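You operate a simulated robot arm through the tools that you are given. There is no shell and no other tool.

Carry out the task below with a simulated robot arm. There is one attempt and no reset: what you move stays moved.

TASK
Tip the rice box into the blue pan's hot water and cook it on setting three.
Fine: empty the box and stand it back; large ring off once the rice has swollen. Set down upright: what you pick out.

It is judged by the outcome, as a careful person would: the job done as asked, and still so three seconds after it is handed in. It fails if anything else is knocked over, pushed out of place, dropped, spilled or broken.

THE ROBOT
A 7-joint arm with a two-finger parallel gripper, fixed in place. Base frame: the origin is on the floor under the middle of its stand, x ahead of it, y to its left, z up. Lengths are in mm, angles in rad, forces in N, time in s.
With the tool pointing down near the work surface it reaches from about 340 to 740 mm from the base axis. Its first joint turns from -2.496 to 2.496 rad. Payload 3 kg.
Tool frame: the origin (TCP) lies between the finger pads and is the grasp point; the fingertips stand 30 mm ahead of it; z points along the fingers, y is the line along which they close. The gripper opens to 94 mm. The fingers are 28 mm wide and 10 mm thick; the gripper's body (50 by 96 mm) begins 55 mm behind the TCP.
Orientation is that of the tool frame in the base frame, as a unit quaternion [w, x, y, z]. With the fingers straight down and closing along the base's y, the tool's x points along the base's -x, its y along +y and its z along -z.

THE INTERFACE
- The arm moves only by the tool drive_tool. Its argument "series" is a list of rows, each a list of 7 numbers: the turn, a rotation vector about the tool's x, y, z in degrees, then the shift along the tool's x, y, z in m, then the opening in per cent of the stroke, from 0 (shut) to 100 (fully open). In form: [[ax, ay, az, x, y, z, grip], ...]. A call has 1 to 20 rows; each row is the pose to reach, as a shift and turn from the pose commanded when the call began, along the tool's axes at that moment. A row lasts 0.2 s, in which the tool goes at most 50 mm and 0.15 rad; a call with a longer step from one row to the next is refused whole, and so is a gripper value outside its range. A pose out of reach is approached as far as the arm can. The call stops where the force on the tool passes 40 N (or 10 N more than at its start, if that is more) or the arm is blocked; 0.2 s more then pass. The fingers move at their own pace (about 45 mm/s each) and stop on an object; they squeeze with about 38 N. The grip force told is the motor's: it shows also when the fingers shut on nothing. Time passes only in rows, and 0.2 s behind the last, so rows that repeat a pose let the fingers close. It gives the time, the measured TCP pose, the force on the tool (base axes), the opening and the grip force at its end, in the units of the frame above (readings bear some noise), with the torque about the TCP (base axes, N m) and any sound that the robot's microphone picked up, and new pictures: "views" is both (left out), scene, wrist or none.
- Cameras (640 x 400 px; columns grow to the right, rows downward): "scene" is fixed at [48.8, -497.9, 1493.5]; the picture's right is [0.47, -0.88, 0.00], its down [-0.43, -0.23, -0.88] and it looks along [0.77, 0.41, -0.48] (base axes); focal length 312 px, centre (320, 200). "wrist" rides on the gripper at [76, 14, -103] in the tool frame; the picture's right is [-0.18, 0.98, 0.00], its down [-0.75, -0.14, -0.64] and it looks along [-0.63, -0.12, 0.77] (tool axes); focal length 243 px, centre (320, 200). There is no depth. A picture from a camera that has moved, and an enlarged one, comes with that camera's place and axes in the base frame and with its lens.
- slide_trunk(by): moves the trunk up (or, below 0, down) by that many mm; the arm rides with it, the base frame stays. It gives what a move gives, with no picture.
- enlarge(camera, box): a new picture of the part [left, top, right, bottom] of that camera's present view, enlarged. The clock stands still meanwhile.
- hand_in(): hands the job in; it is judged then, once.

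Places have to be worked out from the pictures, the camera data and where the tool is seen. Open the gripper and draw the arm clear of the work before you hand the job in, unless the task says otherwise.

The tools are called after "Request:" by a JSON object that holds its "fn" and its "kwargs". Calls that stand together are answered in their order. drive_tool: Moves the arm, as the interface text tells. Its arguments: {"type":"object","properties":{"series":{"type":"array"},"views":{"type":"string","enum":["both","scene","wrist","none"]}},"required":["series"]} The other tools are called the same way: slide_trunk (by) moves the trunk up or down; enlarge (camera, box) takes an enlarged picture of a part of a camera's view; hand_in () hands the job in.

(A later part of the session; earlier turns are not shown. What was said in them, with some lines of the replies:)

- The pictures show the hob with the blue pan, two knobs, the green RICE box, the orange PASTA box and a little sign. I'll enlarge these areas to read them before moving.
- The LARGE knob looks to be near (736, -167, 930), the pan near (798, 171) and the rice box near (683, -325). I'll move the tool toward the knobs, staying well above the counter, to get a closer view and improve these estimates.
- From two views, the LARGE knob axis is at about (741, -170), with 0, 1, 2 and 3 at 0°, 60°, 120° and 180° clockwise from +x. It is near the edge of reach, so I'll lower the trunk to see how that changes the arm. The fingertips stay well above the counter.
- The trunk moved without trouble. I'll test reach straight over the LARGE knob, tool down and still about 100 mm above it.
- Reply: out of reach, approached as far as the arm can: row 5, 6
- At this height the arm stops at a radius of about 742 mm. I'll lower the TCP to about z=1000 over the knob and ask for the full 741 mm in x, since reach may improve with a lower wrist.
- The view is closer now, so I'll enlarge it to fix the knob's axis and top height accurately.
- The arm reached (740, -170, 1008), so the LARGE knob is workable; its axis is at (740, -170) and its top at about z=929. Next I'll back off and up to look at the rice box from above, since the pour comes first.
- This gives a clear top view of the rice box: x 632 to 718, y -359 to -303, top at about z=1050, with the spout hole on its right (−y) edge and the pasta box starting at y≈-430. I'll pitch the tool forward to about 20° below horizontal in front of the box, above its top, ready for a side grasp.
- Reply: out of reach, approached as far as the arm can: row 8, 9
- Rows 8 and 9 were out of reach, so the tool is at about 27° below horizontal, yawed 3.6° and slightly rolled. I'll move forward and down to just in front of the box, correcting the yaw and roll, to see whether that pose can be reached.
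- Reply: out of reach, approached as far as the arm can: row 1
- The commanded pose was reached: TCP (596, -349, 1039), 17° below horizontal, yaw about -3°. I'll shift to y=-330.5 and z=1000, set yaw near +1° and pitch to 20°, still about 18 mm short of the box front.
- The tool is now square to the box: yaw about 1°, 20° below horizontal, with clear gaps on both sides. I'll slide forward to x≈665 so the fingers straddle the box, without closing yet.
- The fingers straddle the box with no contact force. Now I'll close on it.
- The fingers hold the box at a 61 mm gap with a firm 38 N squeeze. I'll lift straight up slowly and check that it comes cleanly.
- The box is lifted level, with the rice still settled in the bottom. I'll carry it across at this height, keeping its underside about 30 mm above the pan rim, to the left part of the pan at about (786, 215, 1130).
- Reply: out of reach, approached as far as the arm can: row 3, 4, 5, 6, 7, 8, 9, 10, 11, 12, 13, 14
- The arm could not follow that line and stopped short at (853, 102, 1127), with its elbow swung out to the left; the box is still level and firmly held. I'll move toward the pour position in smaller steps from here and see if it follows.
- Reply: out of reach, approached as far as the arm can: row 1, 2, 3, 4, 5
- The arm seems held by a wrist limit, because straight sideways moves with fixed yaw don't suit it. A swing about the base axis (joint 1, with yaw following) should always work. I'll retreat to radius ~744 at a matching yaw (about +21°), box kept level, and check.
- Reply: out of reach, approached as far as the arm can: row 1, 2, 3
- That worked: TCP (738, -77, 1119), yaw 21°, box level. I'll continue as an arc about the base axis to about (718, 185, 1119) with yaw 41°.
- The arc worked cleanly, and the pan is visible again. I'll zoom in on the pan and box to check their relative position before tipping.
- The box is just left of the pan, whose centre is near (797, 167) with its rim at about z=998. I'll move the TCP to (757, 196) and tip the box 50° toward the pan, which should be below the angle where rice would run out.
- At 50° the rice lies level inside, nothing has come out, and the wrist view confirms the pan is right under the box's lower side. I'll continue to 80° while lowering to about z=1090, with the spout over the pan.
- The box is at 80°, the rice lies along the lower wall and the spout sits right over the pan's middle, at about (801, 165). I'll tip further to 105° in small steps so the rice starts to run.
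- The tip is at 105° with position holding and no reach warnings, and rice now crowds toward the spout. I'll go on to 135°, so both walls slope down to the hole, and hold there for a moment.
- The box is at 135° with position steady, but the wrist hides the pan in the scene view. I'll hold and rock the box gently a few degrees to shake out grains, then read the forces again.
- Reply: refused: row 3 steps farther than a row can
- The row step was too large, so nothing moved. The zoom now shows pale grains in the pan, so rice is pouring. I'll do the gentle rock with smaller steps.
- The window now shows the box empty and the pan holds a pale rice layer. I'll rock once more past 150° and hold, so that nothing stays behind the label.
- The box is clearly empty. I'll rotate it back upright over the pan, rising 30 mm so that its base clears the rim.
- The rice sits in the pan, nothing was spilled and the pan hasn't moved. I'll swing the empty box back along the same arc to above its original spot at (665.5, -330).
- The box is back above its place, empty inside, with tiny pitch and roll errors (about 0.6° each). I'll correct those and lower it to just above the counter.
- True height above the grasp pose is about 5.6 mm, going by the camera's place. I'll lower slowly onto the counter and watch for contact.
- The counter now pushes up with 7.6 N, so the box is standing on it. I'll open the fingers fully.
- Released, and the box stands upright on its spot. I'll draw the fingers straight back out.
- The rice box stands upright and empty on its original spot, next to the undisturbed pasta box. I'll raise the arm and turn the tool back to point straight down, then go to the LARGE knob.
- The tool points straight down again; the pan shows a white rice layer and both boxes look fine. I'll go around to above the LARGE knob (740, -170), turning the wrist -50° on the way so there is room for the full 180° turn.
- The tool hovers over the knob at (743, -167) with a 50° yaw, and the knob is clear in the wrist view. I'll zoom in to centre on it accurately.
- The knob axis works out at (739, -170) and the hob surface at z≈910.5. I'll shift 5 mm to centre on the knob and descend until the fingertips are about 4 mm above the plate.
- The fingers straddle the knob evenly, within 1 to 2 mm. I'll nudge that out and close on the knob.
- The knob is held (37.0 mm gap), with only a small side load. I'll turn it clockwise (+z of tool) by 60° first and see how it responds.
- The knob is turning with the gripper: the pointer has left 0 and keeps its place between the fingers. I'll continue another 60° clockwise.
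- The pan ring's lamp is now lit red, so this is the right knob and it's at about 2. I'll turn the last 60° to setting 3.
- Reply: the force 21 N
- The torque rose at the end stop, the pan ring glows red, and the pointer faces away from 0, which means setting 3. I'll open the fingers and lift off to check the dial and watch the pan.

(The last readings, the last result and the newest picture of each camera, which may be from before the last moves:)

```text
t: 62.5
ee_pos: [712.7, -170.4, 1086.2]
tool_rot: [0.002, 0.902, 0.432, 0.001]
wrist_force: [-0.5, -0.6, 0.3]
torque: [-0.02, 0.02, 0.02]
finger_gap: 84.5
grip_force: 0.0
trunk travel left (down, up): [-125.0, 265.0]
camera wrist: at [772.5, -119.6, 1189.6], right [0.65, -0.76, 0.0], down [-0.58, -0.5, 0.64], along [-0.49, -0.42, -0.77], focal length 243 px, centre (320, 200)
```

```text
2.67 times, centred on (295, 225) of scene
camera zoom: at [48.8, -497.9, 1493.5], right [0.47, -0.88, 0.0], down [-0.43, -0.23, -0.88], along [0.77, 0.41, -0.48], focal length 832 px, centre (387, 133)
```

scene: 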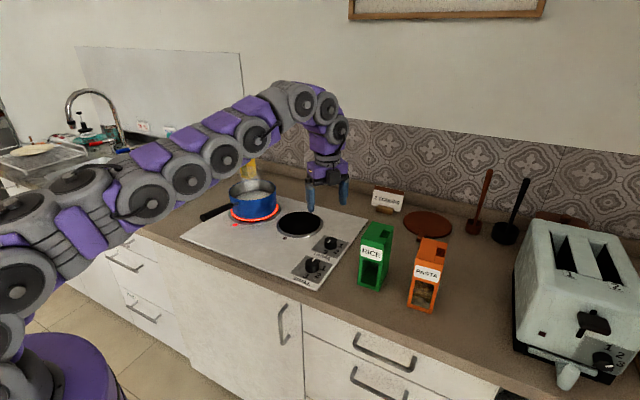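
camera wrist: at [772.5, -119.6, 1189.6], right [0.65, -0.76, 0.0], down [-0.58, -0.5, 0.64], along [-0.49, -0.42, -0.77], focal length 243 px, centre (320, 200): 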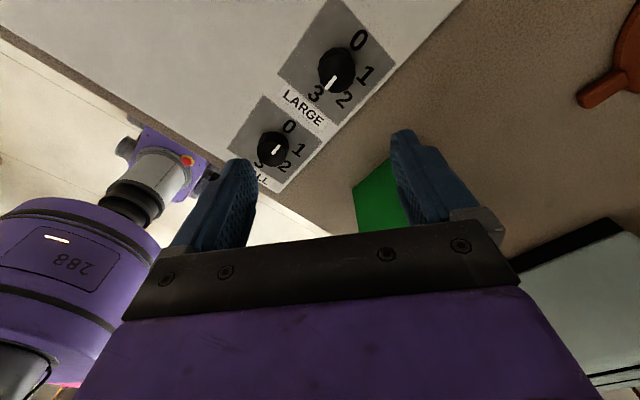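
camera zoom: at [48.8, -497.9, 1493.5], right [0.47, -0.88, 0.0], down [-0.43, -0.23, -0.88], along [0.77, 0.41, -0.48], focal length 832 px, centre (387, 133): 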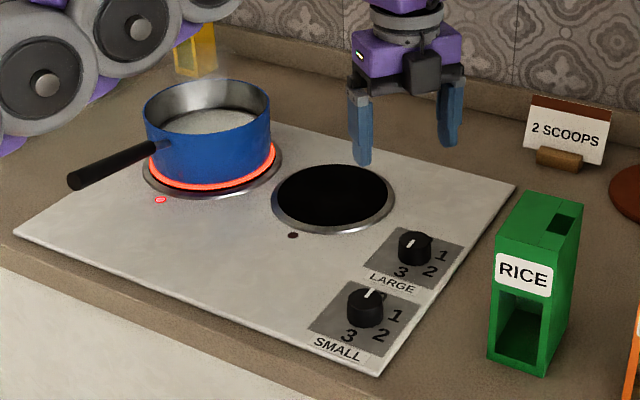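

The ring under the pan glows and the LARGE knob appears to point at 3. I'll zoom in on the dial to confirm, and on the rice for a baseline picture of its level.

Request:
{"fn": "enlarge", "kwargs": {"camera": "wrist", "box": [270, 10, 410, 150]}}

Request:
{"fn": "enlarge", "kwargs": {"camera": "scene", "box": [220, 160, 290, 230]}}

```text
2.86 times, centred on (340, 80) of wrist
camera zoom: at [772.5, -119.6, 1189.6], right [0.65, -0.76, 0.0], down [-0.58, -0.5, 0.64], along [-0.49, -0.42, -0.77], focal length 693 px, centre (263, 543)
```

zoom: 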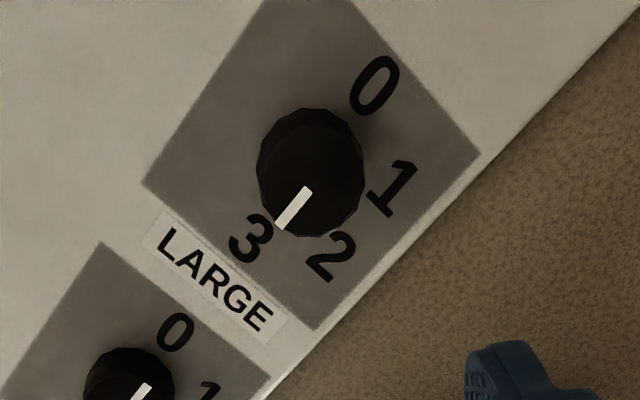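

```text
5.71 times, centred on (255, 195) of scene
camera zoom: at [48.8, -497.9, 1493.5], right [0.47, -0.88, 0.0], down [-0.43, -0.23, -0.88], along [0.77, 0.41, -0.48], focal length 1784 px, centre (691, 229)
```

zoom: 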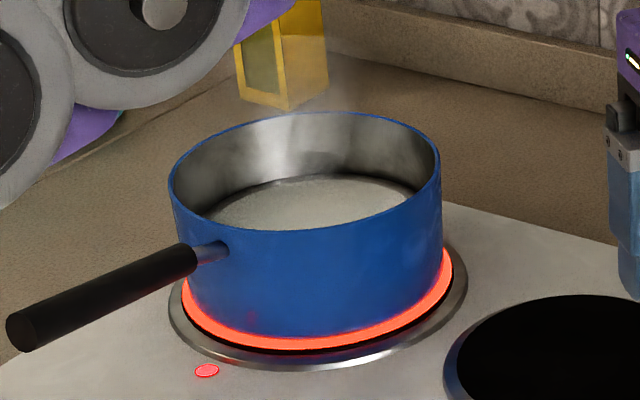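

The dial is exactly on 3, and the rice sits low in the water for now. I'll hold still and wait, watching the pan every few seconds.

Request:
{"fn": "drive_tool", "kwargs": {"series": [[0, 0, 0, 0, 0, 0, 90], [0, 0, 0, 0, 0, 0, 90], [0, 0, 0, 0, 0, 0, 90], [0, 0, 0, 0, 0, 0, 90], [0, 0, 0, 0, 0, 0, 90], [0, 0, 0, 0, 0, 0, 90], [0, 0, 0, 0, 0, 0, 90], [0, 0, 0, 0, 0, 0, 90], [0, 0, 0, 0, 0, 0, 90], [0, 0, 0, 0, 0, 0, 90], [0, 0, 0, 0, 0, 0, 90], [0, 0, 0, 0, 0, 0, 90], [0, 0, 0, 0, 0, 0, 90], [0, 0, 0, 0, 0, 0, 90], [0, 0, 0, 0, 0, 0, 90], [0, 0, 0, 0, 0, 0, 90], [0, 0, 0, 0, 0, 0, 90], [0, 0, 0, 0, 0, 0, 90], [0, 0, 0, 0, 0, 0, 90], [0, 0, 0, 0, 0, 0, 90]], "views": "none"}}

Request:
{"fn": "enlarge", "kwargs": {"camera": "scene", "box": [220, 160, 290, 230]}}

```text
t: 66.8
ee_pos: [713.9, -171.0, 1087.4]
tool_rot: [0.001, 0.902, 0.432, 0.001]
wrist_force: [-0.2, -0.3, -0.7]
torque: [0.01, 0.02, 0.01]
finger_gap: 84.8
grip_force: 0.0
trunk travel left (down, up): [-125.0, 265.0]
```

```text
5.71 times, centred on (255, 195) of scene
camera zoom: at [48.8, -497.9, 1493.5], right [0.47, -0.88, 0.0], down [-0.43, -0.23, -0.88], along [0.77, 0.41, -0.48], focal length 1784 px, centre (691, 229)
```

zoom: 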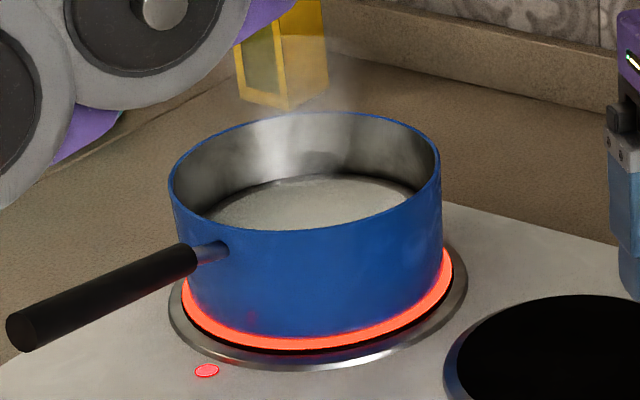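

No visible change yet after 4 s. I keep waiting and comparing the rice surface with the baseline.

Request:
{"fn": "drive_tool", "kwargs": {"series": [[0, 0, 0, 0, 0, 0, 90], [0, 0, 0, 0, 0, 0, 90], [0, 0, 0, 0, 0, 0, 90], [0, 0, 0, 0, 0, 0, 90], [0, 0, 0, 0, 0, 0, 90], [0, 0, 0, 0, 0, 0, 90], [0, 0, 0, 0, 0, 0, 90], [0, 0, 0, 0, 0, 0, 90], [0, 0, 0, 0, 0, 0, 90], [0, 0, 0, 0, 0, 0, 90], [0, 0, 0, 0, 0, 0, 90], [0, 0, 0, 0, 0, 0, 90], [0, 0, 0, 0, 0, 0, 90], [0, 0, 0, 0, 0, 0, 90], [0, 0, 0, 0, 0, 0, 90], [0, 0, 0, 0, 0, 0, 90], [0, 0, 0, 0, 0, 0, 90], [0, 0, 0, 0, 0, 0, 90], [0, 0, 0, 0, 0, 0, 90], [0, 0, 0, 0, 0, 0, 90]], "views": "none"}}

Request:
{"fn": "enlarge", "kwargs": {"camera": "scene", "box": [220, 160, 290, 230]}}

```text
t: 71.0
ee_pos: [712.8, -169.7, 1086.9]
tool_rot: [0.002, 0.902, 0.431, 0.002]
wrist_force: [-0.1, 0.1, -0.1]
torque: [0.01, -0.01, -0.03]
finger_gap: 84.4
grip_force: 0.2
trunk travel left (down, up): [-125.0, 265.0]
```

```text
5.71 times, centred on (255, 195) of scene
camera zoom: at [48.8, -497.9, 1493.5], right [0.47, -0.88, 0.0], down [-0.43, -0.23, -0.88], along [0.77, 0.41, -0.48], focal length 1784 px, centre (691, 229)
```

zoom: 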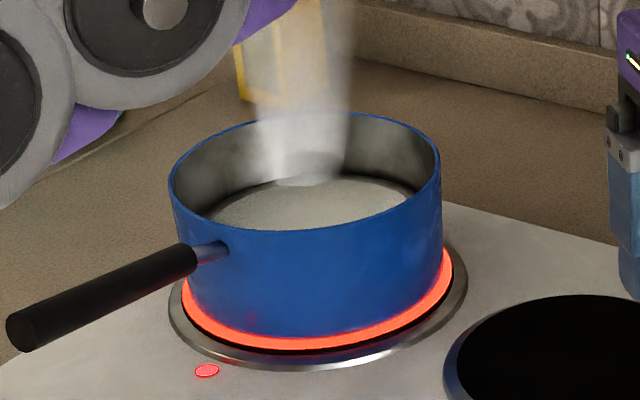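

Stronger steam now rises as the water comes to the boil, but the rice level is unchanged. I'll keep waiting.

Request:
{"fn": "drive_tool", "kwargs": {"series": [[0, 0, 0, 0, 0, 0, 90], [0, 0, 0, 0, 0, 0, 90], [0, 0, 0, 0, 0, 0, 90], [0, 0, 0, 0, 0, 0, 90], [0, 0, 0, 0, 0, 0, 90], [0, 0, 0, 0, 0, 0, 90], [0, 0, 0, 0, 0, 0, 90], [0, 0, 0, 0, 0, 0, 90], [0, 0, 0, 0, 0, 0, 90], [0, 0, 0, 0, 0, 0, 90], [0, 0, 0, 0, 0, 0, 90], [0, 0, 0, 0, 0, 0, 90], [0, 0, 0, 0, 0, 0, 90], [0, 0, 0, 0, 0, 0, 90], [0, 0, 0, 0, 0, 0, 90]], "views": "none"}}

Request:
{"fn": "enlarge", "kwargs": {"camera": "scene", "box": [220, 160, 290, 230]}}

```text
t: 74.2
ee_pos: [712.5, -170.9, 1086.8]
tool_rot: [0.001, 0.902, 0.432, 0.001]
wrist_force: [0.2, 0.4, 0.0]
torque: [0.0, -0.02, -0.01]
finger_gap: 84.6
grip_force: 0.1
trunk travel left (down, up): [-125.0, 265.0]
```

```text
5.71 times, centred on (255, 195) of scene
camera zoom: at [48.8, -497.9, 1493.5], right [0.47, -0.88, 0.0], down [-0.43, -0.23, -0.88], along [0.77, 0.41, -0.48], focal length 1784 px, centre (691, 229)
```

zoom: 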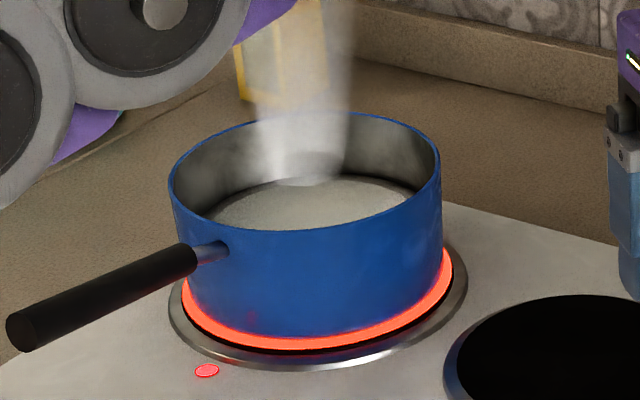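

It is still boiling with steady steam and only a slight change in the surface. I'll wait further.

Request:
{"fn": "drive_tool", "kwargs": {"series": [[0, 0, 0, 0, 0, 0, 90], [0, 0, 0, 0, 0, 0, 90], [0, 0, 0, 0, 0, 0, 90], [0, 0, 0, 0, 0, 0, 90], [0, 0, 0, 0, 0, 0, 90], [0, 0, 0, 0, 0, 0, 90], [0, 0, 0, 0, 0, 0, 90], [0, 0, 0, 0, 0, 0, 90], [0, 0, 0, 0, 0, 0, 90], [0, 0, 0, 0, 0, 0, 90], [0, 0, 0, 0, 0, 0, 90], [0, 0, 0, 0, 0, 0, 90], [0, 0, 0, 0, 0, 0, 90], [0, 0, 0, 0, 0, 0, 90], [0, 0, 0, 0, 0, 0, 90]], "views": "none"}}

Request:
{"fn": "enlarge", "kwargs": {"camera": "scene", "box": [220, 160, 290, 230]}}

```text
t: 77.3
ee_pos: [713.6, -171.0, 1087.8]
tool_rot: [0.001, 0.902, 0.432, 0.001]
wrist_force: [-0.5, -0.9, -0.4]
torque: [-0.05, 0.02, -0.02]
finger_gap: 84.6
grip_force: 0.1
trunk travel left (down, up): [-125.0, 265.0]
```

```text
5.71 times, centred on (255, 195) of scene
camera zoom: at [48.8, -497.9, 1493.5], right [0.47, -0.88, 0.0], down [-0.43, -0.23, -0.88], along [0.77, 0.41, -0.48], focal length 1784 px, centre (691, 229)
```

zoom: 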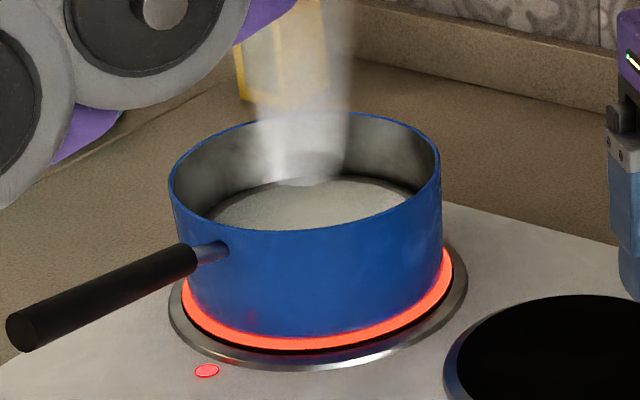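

There is little change so far. I'll wait more and take a tighter zoom of the inside to compare the grain surface.

Request:
{"fn": "drive_tool", "kwargs": {"series": [[0, 0, 0, 0, 0, 0, 90], [0, 0, 0, 0, 0, 0, 90], [0, 0, 0, 0, 0, 0, 90], [0, 0, 0, 0, 0, 0, 90], [0, 0, 0, 0, 0, 0, 90], [0, 0, 0, 0, 0, 0, 90], [0, 0, 0, 0, 0, 0, 90], [0, 0, 0, 0, 0, 0, 90], [0, 0, 0, 0, 0, 0, 90], [0, 0, 0, 0, 0, 0, 90], [0, 0, 0, 0, 0, 0, 90], [0, 0, 0, 0, 0, 0, 90], [0, 0, 0, 0, 0, 0, 90], [0, 0, 0, 0, 0, 0, 90], [0, 0, 0, 0, 0, 0, 90]], "views": "none"}}

Request:
{"fn": "enlarge", "kwargs": {"camera": "scene", "box": [235, 172, 275, 202]}}

Request:
{"fn": "enlarge", "kwargs": {"camera": "scene", "box": [220, 160, 290, 230]}}

```text
t: 80.5
ee_pos: [713.0, -171.0, 1085.8]
tool_rot: [0.002, 0.902, 0.432, 0.001]
wrist_force: [-0.1, -0.3, -0.1]
torque: [0.02, 0.04, 0.04]
finger_gap: 84.6
grip_force: 0.1
trunk travel left (down, up): [-125.0, 265.0]
```

```text
13.33 times, centred on (255, 187) of scene
camera zoom: at [48.8, -497.9, 1493.5], right [0.47, -0.88, 0.0], down [-0.43, -0.23, -0.88], along [0.77, 0.41, -0.48], focal length 4162 px, centre (1187, 373)
```

zoom: 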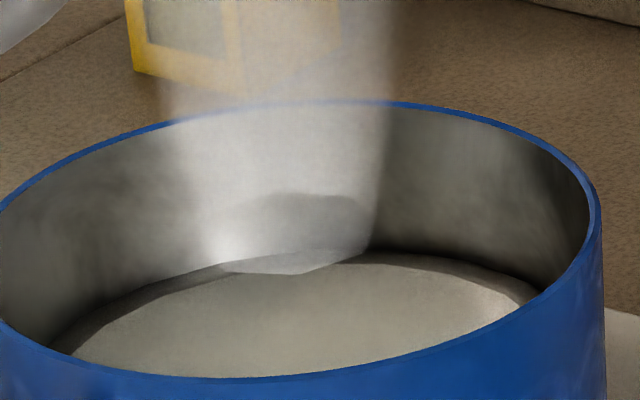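

```text
5.71 times, centred on (255, 195) of scene
camera zoom: at [48.8, -497.9, 1493.5], right [0.47, -0.88, 0.0], down [-0.43, -0.23, -0.88], along [0.77, 0.41, -0.48], focal length 1784 px, centre (691, 229)
```

zoom: 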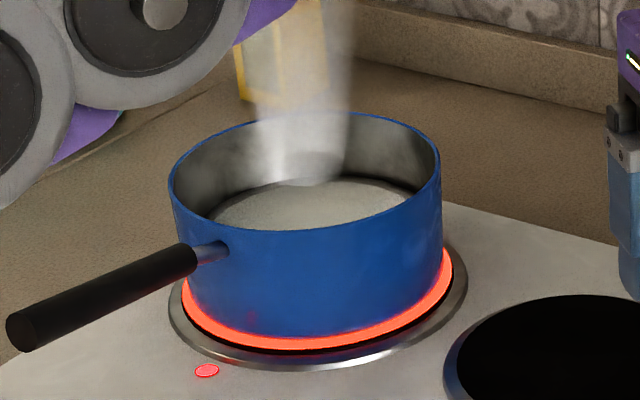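

This tight zoom (flat grey-white surface) is a good reference. I'll go on waiting and use the same crop.

Request:
{"fn": "drive_tool", "kwargs": {"series": [[0, 0, 0, 0, 0, 0, 90], [0, 0, 0, 0, 0, 0, 90], [0, 0, 0, 0, 0, 0, 90], [0, 0, 0, 0, 0, 0, 90], [0, 0, 0, 0, 0, 0, 90], [0, 0, 0, 0, 0, 0, 90], [0, 0, 0, 0, 0, 0, 90], [0, 0, 0, 0, 0, 0, 90], [0, 0, 0, 0, 0, 0, 90], [0, 0, 0, 0, 0, 0, 90], [0, 0, 0, 0, 0, 0, 90], [0, 0, 0, 0, 0, 0, 90], [0, 0, 0, 0, 0, 0, 90], [0, 0, 0, 0, 0, 0, 90], [0, 0, 0, 0, 0, 0, 90], [0, 0, 0, 0, 0, 0, 90], [0, 0, 0, 0, 0, 0, 90], [0, 0, 0, 0, 0, 0, 90], [0, 0, 0, 0, 0, 0, 90], [0, 0, 0, 0, 0, 0, 90]], "views": "none"}}

Request:
{"fn": "enlarge", "kwargs": {"camera": "scene", "box": [235, 172, 275, 202]}}

```text
t: 84.8
ee_pos: [713.2, -169.6, 1086.9]
tool_rot: [0.001, 0.902, 0.432, 0.0]
wrist_force: [0.2, 0.0, 0.5]
torque: [0.0, 0.0, 0.01]
finger_gap: 84.5
grip_force: 0.1
trunk travel left (down, up): [-125.0, 265.0]
```

```text
13.33 times, centred on (255, 187) of scene
camera zoom: at [48.8, -497.9, 1493.5], right [0.47, -0.88, 0.0], down [-0.43, -0.23, -0.88], along [0.77, 0.41, -0.48], focal length 4162 px, centre (1187, 373)
```

zoom: 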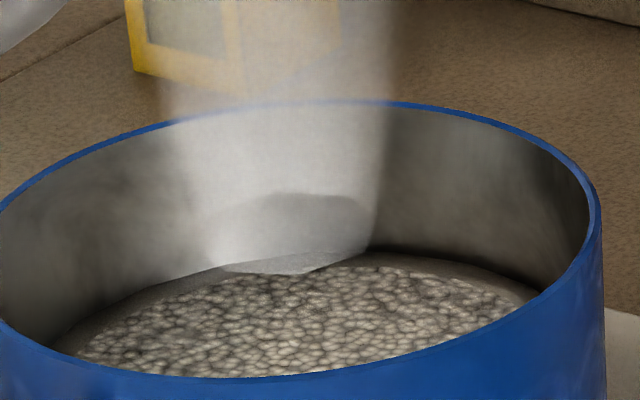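

The grains have now plumped up and fill the surface, so the rice has swollen. I'll go straight down to the LARGE knob and grip it to turn it off.

Request:
{"fn": "drive_tool", "kwargs": {"series": [[0, 0, 0, 0, 0, 0.03, 90], [0, 0, 0, 0.004, 0.005, 0.07, 90], [0, 0, 0, 0.0157, 0.0195, 0.105, 90], [0, 0, 0, 0.0157, 0.0195, 0.125, 90], [0, 0, 0, 0.0157, 0.0195, 0.1395, 90], [0, 0, 0, 0.0157, 0.0195, 0.1395, 60], [0, 0, 0, 0.0157, 0.0195, 0.1395, 30], [0, 0, 0, 0.0157, 0.0195, 0.1395, 10], [0, 0, 0, 0.0157, 0.0195, 0.1395, 10], [0, 0, 0, 0.0157, 0.0195, 0.1395, 10]], "views": "both"}}

Request:
{"fn": "enlarge", "kwargs": {"camera": "scene", "box": [220, 160, 290, 230]}}

```text
t: 87.0
ee_pos: [738.8, -170.5, 945.2]
tool_rot: [0.001, 0.902, 0.432, 0.001]
wrist_force: [-4.9, 1.9, -2.2]
torque: [0.3, 0.14, 0.03]
finger_gap: 36.9
grip_force: 45.0
trunk travel left (down, up): [-125.0, 265.0]
camera wrist: at [798.4, -120.5, 1048.4], right [0.65, -0.76, 0.0], down [-0.58, -0.5, 0.64], along [-0.49, -0.42, -0.77], focal length 243 px, centre (320, 200)
```

scene: 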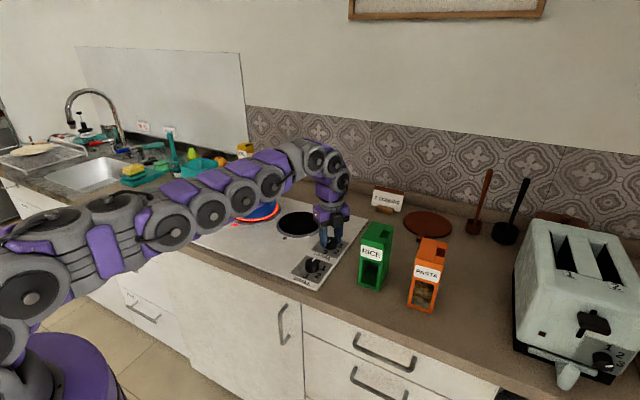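
wrist: 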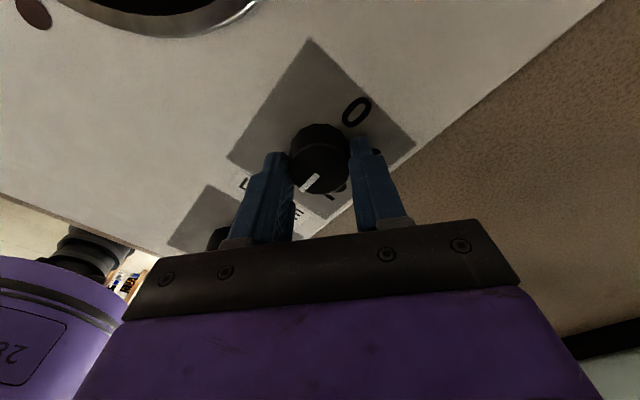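

```text
5.71 times, centred on (255, 195) of scene
camera zoom: at [48.8, -497.9, 1493.5], right [0.47, -0.88, 0.0], down [-0.43, -0.23, -0.88], along [0.77, 0.41, -0.48], focal length 1784 px, centre (691, 229)
```

zoom: 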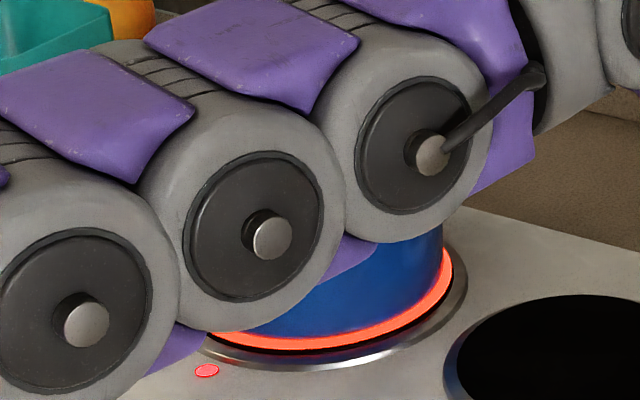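

The knob is gripped and centred again. I'll turn it back counter-clockwise (168° in this call), then finish to 0.

Request:
{"fn": "drive_tool", "kwargs": {"series": [[0, 0, -8.4, 0, 0, 0, 10], [0, 0, -16.8, 0, 0, 0, 10], [0, 0, -25.2, 0, 0, 0, 10], [0, 0, -33.6, 0, 0, 0, 10], [0, 0, -42, 0, 0, 0, 10], [0, 0, -50.4, 0, 0, 0, 10], [0, 0, -58.8, 0, 0, 0, 10], [0, 0, -67.2, 0, 0, 0, 10], [0, 0, -75.6, 0, 0, 0, 10], [0, 0, -84, 0, 0, 0, 10], [0, 0, -92.4, 0, 0, 0, 10], [0, 0, -100.8, 0, 0, 0, 10], [0, 0, -109.2, 0, 0, 0, 10], [0, 0, -117.6, 0, 0, 0, 10], [0, 0, -126, 0, 0, 0, 10], [0, 0, -134.4, 0, 0, 0, 10], [0, 0, -142.8, 0, 0, 0, 10], [0, 0, -151.2, 0, 0, 0, 10], [0, 0, -159.6, 0, 0, 0, 10], [0, 0, -168, 0, 0, 0, 10]], "views": "both"}}

```text
t: 91.2
ee_pos: [739.5, -170.2, 946.3]
tool_rot: [-0.001, -0.337, 0.942, 0.0]
wrist_force: [21.7, 4.5, -0.4]
torque: [0.58, -1.01, 0.01]
finger_gap: 35.9
grip_force: 45.3
trunk travel left (down, up): [-125.0, 265.0]
camera wrist: at [672.2, -207.4, 1048.5], right [-0.48, 0.88, 0.0], down [0.67, 0.37, 0.64], along [0.56, 0.31, -0.77], focal length 243 px, centre (320, 200)
```

scene: 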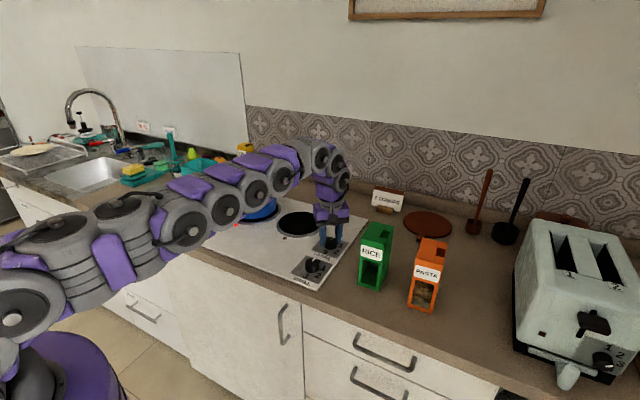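
wrist: 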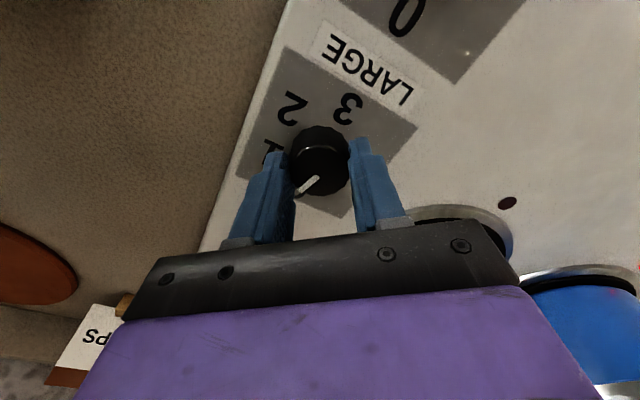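

The glow has gone and the pointer is nearly at 0. I'll finish the last 12 to 13° to the off stop.

Request:
{"fn": "drive_tool", "kwargs": {"series": [[0, 0, -6, 0, 0, 0, 10], [0, 0, -12, 0, 0, 0, 10], [0, 0, -13, 0, 0, 0, 10], [0, 0, -13, 0, 0, 0, 10]], "views": "both"}}

Request:
{"fn": "enlarge", "kwargs": {"camera": "wrist", "box": [220, 60, 420, 260]}}

```text
t: 92.2
ee_pos: [739.7, -169.6, 945.0]
tool_rot: [0.0, -0.44, 0.898, -0.001]
wrist_force: [20.8, 3.9, -1.4]
torque: [-0.15, -0.46, 0.01]
finger_gap: 36.2
grip_force: 44.9
trunk travel left (down, up): [-125.0, 265.0]
camera wrist: at [682.0, -221.6, 1048.5], right [-0.66, 0.75, 0.0], down [0.57, 0.51, 0.64], along [0.48, 0.42, -0.77], focal length 243 px, centre (320, 200)
```

scene: 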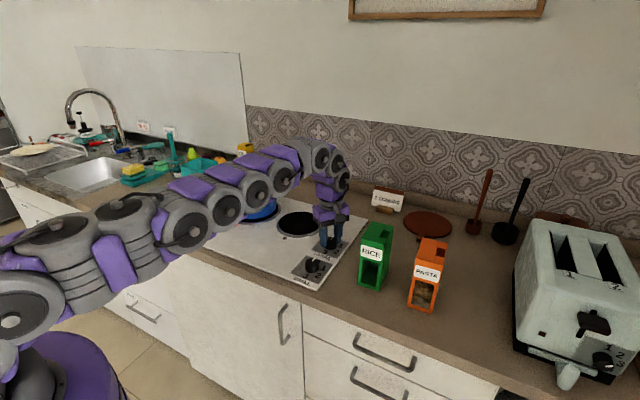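
wrist: 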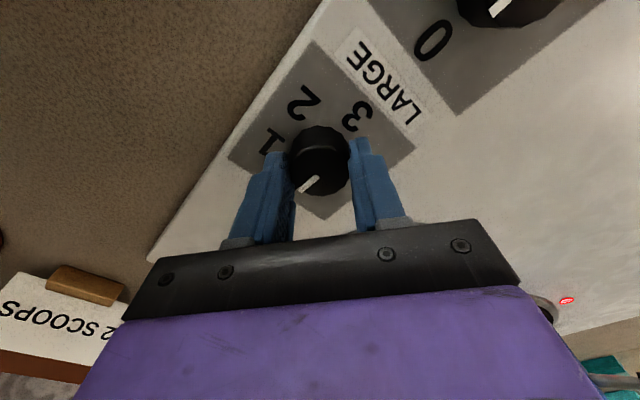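

```text
2.00 times, centred on (320, 160) of wrist
camera zoom: at [682.0, -221.6, 1048.5], right [-0.66, 0.75, 0.0], down [0.57, 0.51, 0.64], along [0.48, 0.42, -0.77], focal length 485 px, centre (320, 280)
```

zoom: 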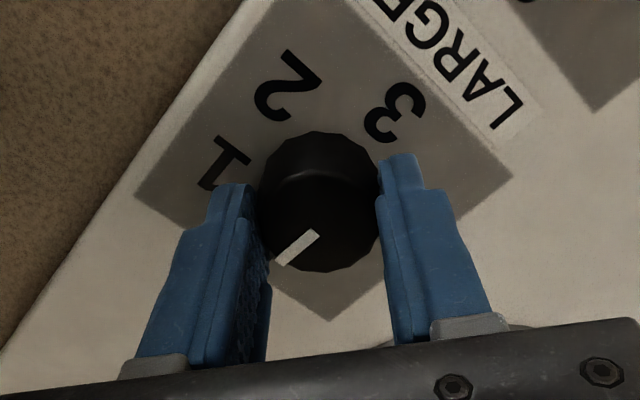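

The pointer is back where it began relative to the fingers and the tool yaw matches the original grip, so the knob should be at 0. The ring's lamp still shows red, so I'll press 3° further against the off stop before releasing.

Request:
{"fn": "drive_tool", "kwargs": {"series": [[0, 0, -2, 0, 0, 0, 10], [0, 0, -4, 0, 0, 0, 10], [0, 0, -4, 0, 0, 0, 10]], "views": "wrist"}}

Request:
{"fn": "enlarge", "kwargs": {"camera": "scene", "box": [190, 150, 400, 300]}}

```text
t: 93.0
ee_pos: [739.7, -169.3, 945.6]
tool_rot: [0.001, -0.471, 0.882, -0.002]
wrist_force: [20.8, 4.3, 0.7]
torque: [0.4, -0.54, -0.26]
finger_gap: 36.3
grip_force: 45.0
trunk travel left (down, up): [-125.0, 265.0]
camera wrist: at [685.7, -225.6, 1048.5], right [-0.71, 0.7, 0.0], down [0.54, 0.55, 0.64], along [0.45, 0.46, -0.77], focal length 243 px, centre (320, 200)
```

wrist: 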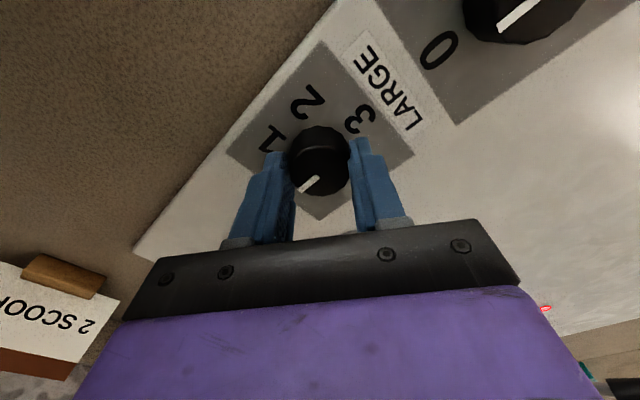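

```text
2.67 times, centred on (295, 225) of scene
camera zoom: at [48.8, -497.9, 1493.5], right [0.47, -0.88, 0.0], down [-0.43, -0.23, -0.88], along [0.77, 0.41, -0.48], focal length 832 px, centre (387, 133)
```

zoom: 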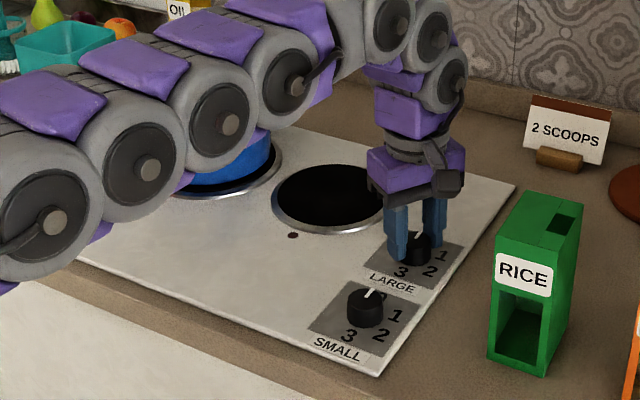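

Torque of -0.26 N·m shows the knob is against its off stop. I'll release, lift away and inspect the dial, lamp and pan.

Request:
{"fn": "drive_tool", "kwargs": {"series": [[0, 0, 1, 0, 0, 0, 10], [0, 0, 1, 0, 0, 0, 50], [0, 0, 1, 0, 0, 0, 70], [0, 0, 1, 0, 0, 0, 90], [0, 0, 1, 0, 0, 0, 90], [0, 0, 1, 0, 0, -0.02, 90], [0, 0, 1, 0, 0, -0.05, 90], [0, 0, 1, 0.008, 0.01, -0.08, 90], [0, 0, 1, 0.0157, 0.0195, -0.12, 90], [0, 0, 1, 0.0157, 0.0195, -0.14, 90], [0, 0, 1, 0.0157, 0.0195, -0.14, 90]], "views": "both"}}

Request:
{"fn": "enlarge", "kwargs": {"camera": "scene", "box": [190, 150, 400, 300]}}

Request:
{"fn": "enlarge", "kwargs": {"camera": "scene", "box": [220, 160, 290, 230]}}

Request:
{"fn": "enlarge", "kwargs": {"camera": "wrist", "box": [240, 40, 400, 200]}}

```text
t: 95.3
ee_pos: [713.1, -174.7, 1086.3]
tool_rot: [0.001, -0.464, 0.886, -0.002]
wrist_force: [-0.3, -0.1, 0.6]
torque: [0.01, 0.0, -0.01]
finger_gap: 84.6
grip_force: 0.1
trunk travel left (down, up): [-125.0, 265.0]
camera wrist: at [657.7, -228.3, 1188.4], right [-0.7, 0.71, 0.0], down [0.54, 0.54, 0.64], along [0.46, 0.45, -0.77], focal length 243 px, centre (320, 200)
```

scene: 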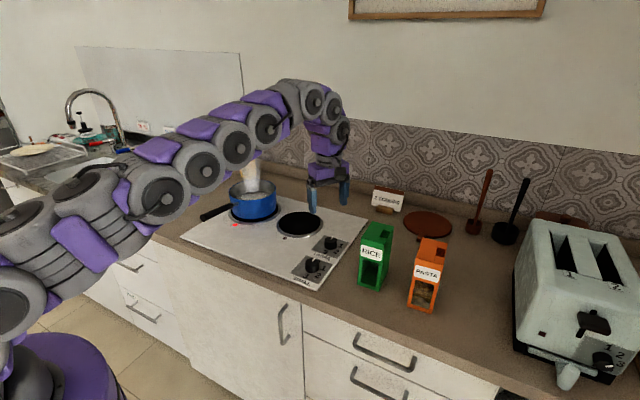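
wrist: 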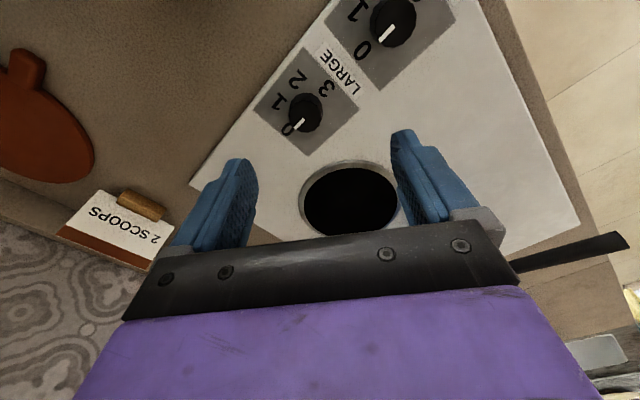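

```text
2.67 times, centred on (295, 225) of scene
camera zoom: at [48.8, -497.9, 1493.5], right [0.47, -0.88, 0.0], down [-0.43, -0.23, -0.88], along [0.77, 0.41, -0.48], focal length 832 px, centre (387, 133)
```

zoom: 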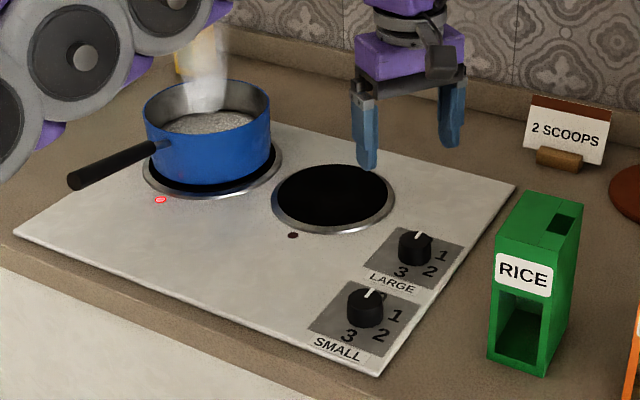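

```text
5.71 times, centred on (255, 195) of scene
camera zoom: at [48.8, -497.9, 1493.5], right [0.47, -0.88, 0.0], down [-0.43, -0.23, -0.88], along [0.77, 0.41, -0.48], focal length 1784 px, centre (691, 229)
```

zoom: 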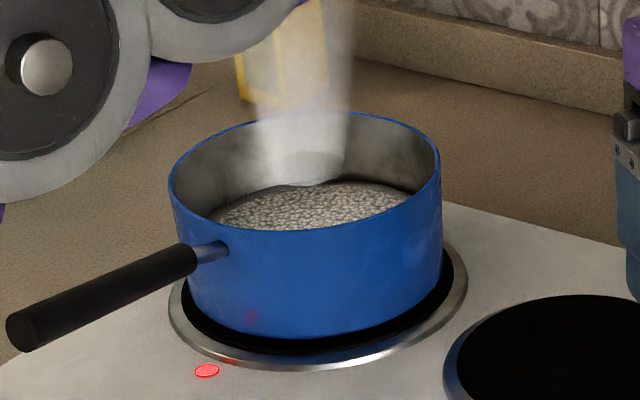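

```text
2.50 times, centred on (320, 120) of wrist
camera zoom: at [657.7, -228.3, 1188.4], right [-0.7, 0.71, 0.0], down [0.54, 0.54, 0.64], along [0.46, 0.45, -0.77], focal length 606 px, centre (320, 400)
```

zoom: 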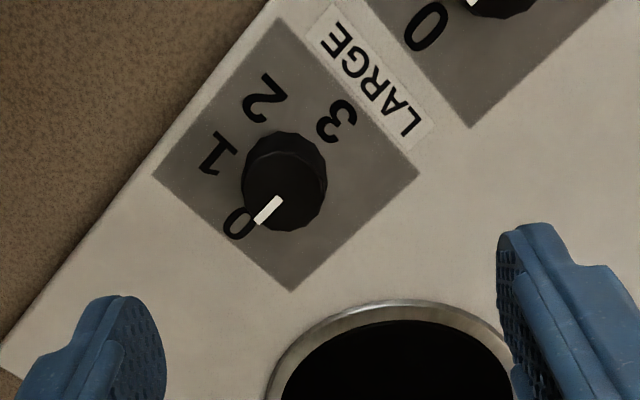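

The LARGE knob is back on 0, the ring no longer glows (the small lamp is presumably residual heat), and the rice is swollen and plump in the pan. I'll draw the arm back and up, clear of the work, with the gripper fully open.

Request:
{"fn": "drive_tool", "kwargs": {"series": [[0, 0, 7.5, 0.013, 0.0188, -0.0157, 100], [0, 0, 15, 0.026, 0.0376, -0.0314, 100], [0, 0, 22.5, 0.039, 0.0564, -0.0471, 100], [0, 0, 30, 0.052, 0.0751, -0.0629, 100], [0, 0, 37.5, 0.065, 0.0939, -0.0786, 100], [0, 0, 45, 0.078, 0.1127, -0.0943, 100], [0, 0, 53, 0.091, 0.1315, -0.11, 100], [0, 0, 53, 0.091, 0.1315, -0.11, 100]], "views": "both"}}

Request:
{"fn": "slide_trunk", "kwargs": {"by": 150}}

Request:
{"fn": "enlarge", "kwargs": {"camera": "scene", "box": [190, 150, 480, 320]}}

Request:
{"fn": "enlarge", "kwargs": {"camera": "scene", "box": [220, 160, 290, 230]}}

```text
t: 97.2
ee_pos: [554.5, -171.2, 1196.2]
tool_rot: [0.001, -0.018, 1.0, 0.0]
wrist_force: [-0.1, 0.8, -0.7]
torque: [0.0, 0.0, -0.01]
finger_gap: 94.1
grip_force: 0.1
trunk travel left (down, up): [-125.0, 265.0]
camera wrist: at [477.4, -159.7, 1298.0], right [0.15, 0.99, 0.0], down [0.76, -0.11, 0.64], along [0.64, -0.1, -0.77], focal length 243 px, centre (320, 200)
```

scene: 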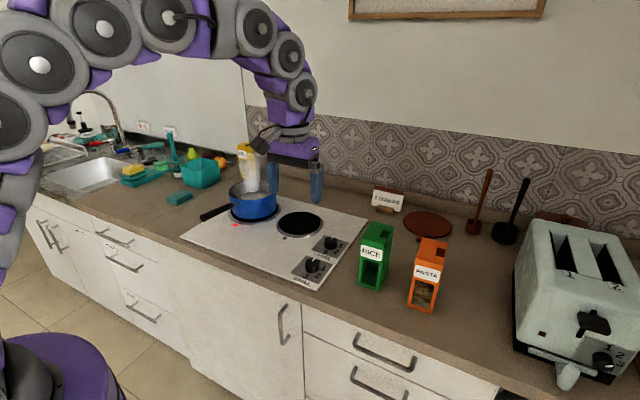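
wrist: 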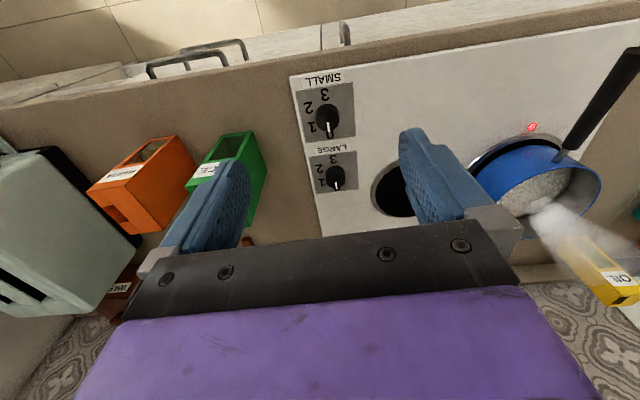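

```text
t: 98.9
ee_pos: [554.2, -171.9, 1345.3]
tool_rot: [0.001, -0.02, 1.0, -0.001]
wrist_force: [-0.4, -0.5, -0.9]
torque: [0.0, 0.01, -0.01]
finger_gap: 94.1
grip_force: 0.0
trunk travel left (down, up): [-275.0, 115.0]
```

```text
2.21 times, centred on (335, 235) of scene
camera zoom: at [48.8, -497.9, 1493.5], right [0.47, -0.88, 0.0], down [-0.43, -0.23, -0.88], along [0.77, 0.41, -0.48], focal length 689 px, centre (287, 123)
```

zoom: 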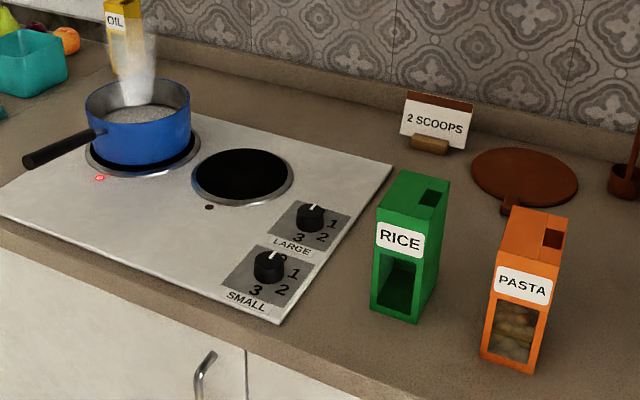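

```text
5.71 times, centred on (255, 195) of scene
camera zoom: at [48.8, -497.9, 1493.5], right [0.47, -0.88, 0.0], down [-0.43, -0.23, -0.88], along [0.77, 0.41, -0.48], focal length 1784 px, centre (691, 229)
```

zoom: 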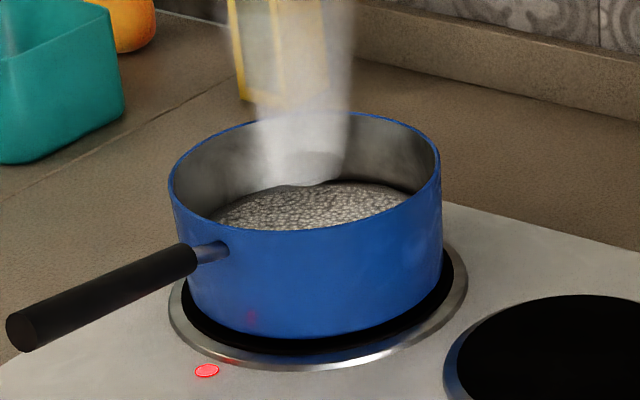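

Everything stands in place; only the lamp by the pan's ring is still red. I'll compare the knob with the opening picture and wait a few seconds to see if the lamp fades as the ring cools.

Request:
{"fn": "enlarge", "kwargs": {"camera": "scene", "box": [280, 220, 380, 290]}}

Request:
{"fn": "drive_tool", "kwargs": {"series": [[0, 0, 0, 0, 0, 0, 100], [0, 0, 0, 0, 0, 0, 100], [0, 0, 0, 0, 0, 0, 100], [0, 0, 0, 0, 0, 0, 100], [0, 0, 0, 0, 0, 0, 100], [0, 0, 0, 0, 0, 0, 100], [0, 0, 0, 0, 0, 0, 100], [0, 0, 0, 0, 0, 0, 100], [0, 0, 0, 0, 0, 0, 100], [0, 0, 0, 0, 0, 0, 100], [0, 0, 0, 0, 0, 0, 100], [0, 0, 0, 0, 0, 0, 100], [0, 0, 0, 0, 0, 0, 100], [0, 0, 0, 0, 0, 0, 100], [0, 0, 0, 0, 0, 0, 100], [0, 0, 0, 0, 0, 0, 100], [0, 0, 0, 0, 0, 0, 100], [0, 0, 0, 0, 0, 0, 100], [0, 0, 0, 0, 0, 0, 100], [0, 0, 0, 0, 0, 0, 100]], "views": "both"}}

Request:
{"fn": "enlarge", "kwargs": {"camera": "scene", "box": [220, 160, 290, 230]}}

```text
5.71 times, centred on (330, 255) of scene
camera zoom: at [48.8, -497.9, 1493.5], right [0.47, -0.88, 0.0], down [-0.43, -0.23, -0.88], along [0.77, 0.41, -0.48], focal length 1784 px, centre (263, -114)
```

zoom: 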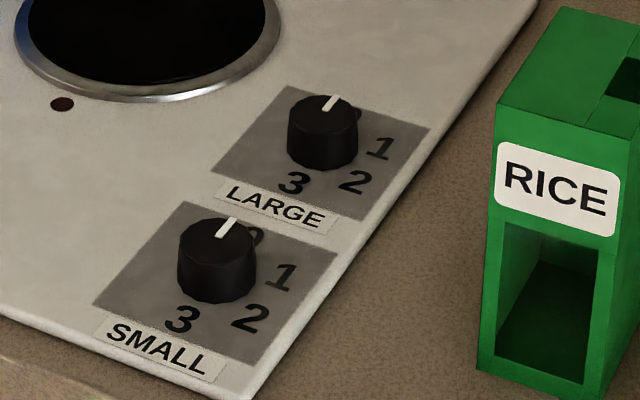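

```text
t: 103.1
ee_pos: [554.1, -172.2, 1344.9]
tool_rot: [0.002, -0.019, 1.0, -0.002]
wrist_force: [-0.4, 0.1, -0.1]
torque: [-0.01, 0.05, 0.01]
finger_gap: 93.8
grip_force: 0.0
trunk travel left (down, up): [-275.0, 115.0]
camera wrist: at [477.1, -160.0, 1448.5], right [0.15, 0.99, 0.0], down [0.76, -0.11, 0.64], along [0.64, -0.1, -0.76], focal length 243 px, centre (320, 200)
```

scene: 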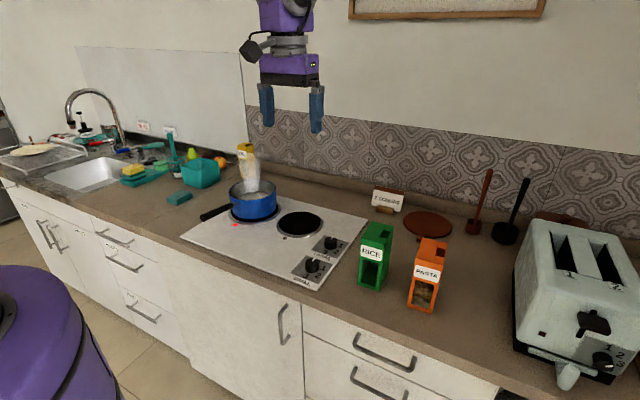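
wrist: 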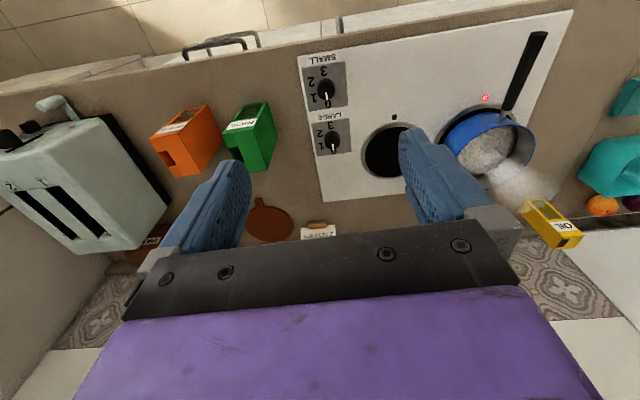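

```text
5.71 times, centred on (255, 195) of scene
camera zoom: at [48.8, -497.9, 1493.5], right [0.47, -0.88, 0.0], down [-0.43, -0.23, -0.88], along [0.77, 0.41, -0.48], focal length 1784 px, centre (691, 229)
```

zoom: 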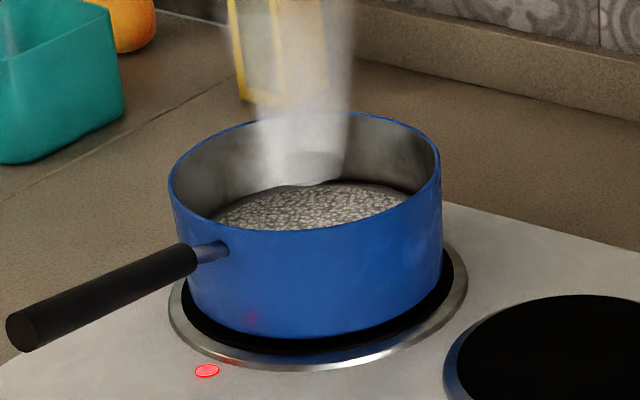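

The LARGE knob's pointer matches its opening position at 0, parallel to the untouched SMALL knob. I'll compare both pointers in the wrist view too, and wait a few more seconds to see how the lamp and steam behave.

Request:
{"fn": "enlarge", "kwargs": {"camera": "wrist", "box": [290, 50, 370, 170]}}

Request:
{"fn": "drive_tool", "kwargs": {"series": [[0, 0, 0, 0, 0, 0, 100], [0, 0, 0, 0, 0, 0, 100], [0, 0, 0, 0, 0, 0, 100], [0, 0, 0, 0, 0, 0, 100], [0, 0, 0, 0, 0, 0, 100], [0, 0, 0, 0, 0, 0, 100], [0, 0, 0, 0, 0, 0, 100], [0, 0, 0, 0, 0, 0, 100], [0, 0, 0, 0, 0, 0, 100], [0, 0, 0, 0, 0, 0, 100], [0, 0, 0, 0, 0, 0, 100], [0, 0, 0, 0, 0, 0, 100], [0, 0, 0, 0, 0, 0, 100], [0, 0, 0, 0, 0, 0, 100], [0, 0, 0, 0, 0, 0, 100], [0, 0, 0, 0, 0, 0, 100], [0, 0, 0, 0, 0, 0, 100], [0, 0, 0, 0, 0, 0, 100], [0, 0, 0, 0, 0, 0, 100], [0, 0, 0, 0, 0, 0, 100]], "views": "none"}}

Request:
{"fn": "enlarge", "kwargs": {"camera": "scene", "box": [220, 160, 290, 230]}}

```text
3.33 times, centred on (330, 110) of wrist
camera zoom: at [477.1, -160.0, 1448.5], right [0.15, 0.99, 0.0], down [0.76, -0.11, 0.64], along [0.64, -0.1, -0.76], focal length 809 px, centre (287, 500)
```

zoom: 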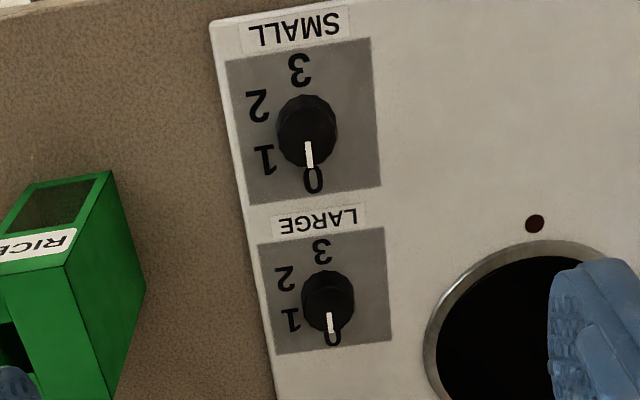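

```text
t: 107.3
ee_pos: [553.0, -171.3, 1345.6]
tool_rot: [0.002, -0.019, 1.0, -0.001]
wrist_force: [-0.7, 0.4, 0.4]
torque: [0.01, -0.01, 0.04]
finger_gap: 94.0
grip_force: 0.0
trunk travel left (down, up): [-275.0, 115.0]
```

```text
5.71 times, centred on (255, 195) of scene
camera zoom: at [48.8, -497.9, 1493.5], right [0.47, -0.88, 0.0], down [-0.43, -0.23, -0.88], along [0.77, 0.41, -0.48], focal length 1784 px, centre (691, 229)
```

zoom: 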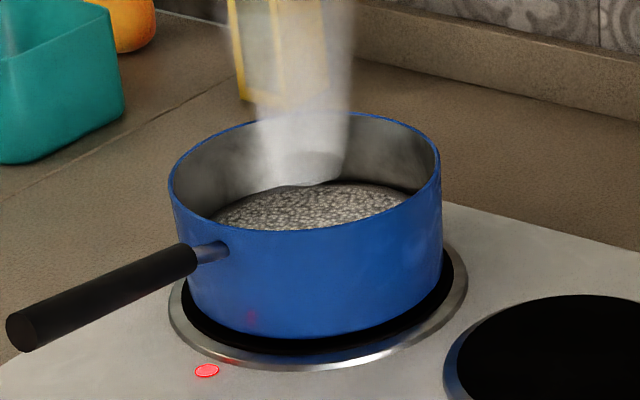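

The knob points squarely at 0, the ring is dark and the lamp just shows residual heat. The rice is swollen in the pan, the empty box stands upright in its place, nothing was spilled, and the arm is clear with the gripper open. I'm handing the job in.

Request:
{"fn": "hand_in", "kwargs": {}}

```text
The job is handed in.
```

The rice is cooked and the job is handed in. I emptied the rice box into the blue pan, cooked it on the large ring at setting three, and turned the ring off once the grains had visibly swollen.

- **Rice box:** it is empty and standing upright, within about 2 mm of where it started.
- **Large ring:** the knob is back at 0 and the ring no longer glows. Its small red lamp was still lit about 15 seconds later, and the pan was still steaming. I took that as leftover heat, because the knob was pressed to its stop and matched its starting position.
- **Everything else:** I saw nothing spilled, and nothing else looked moved or knocked over. The gripper is open and the arm is clear of the counter.
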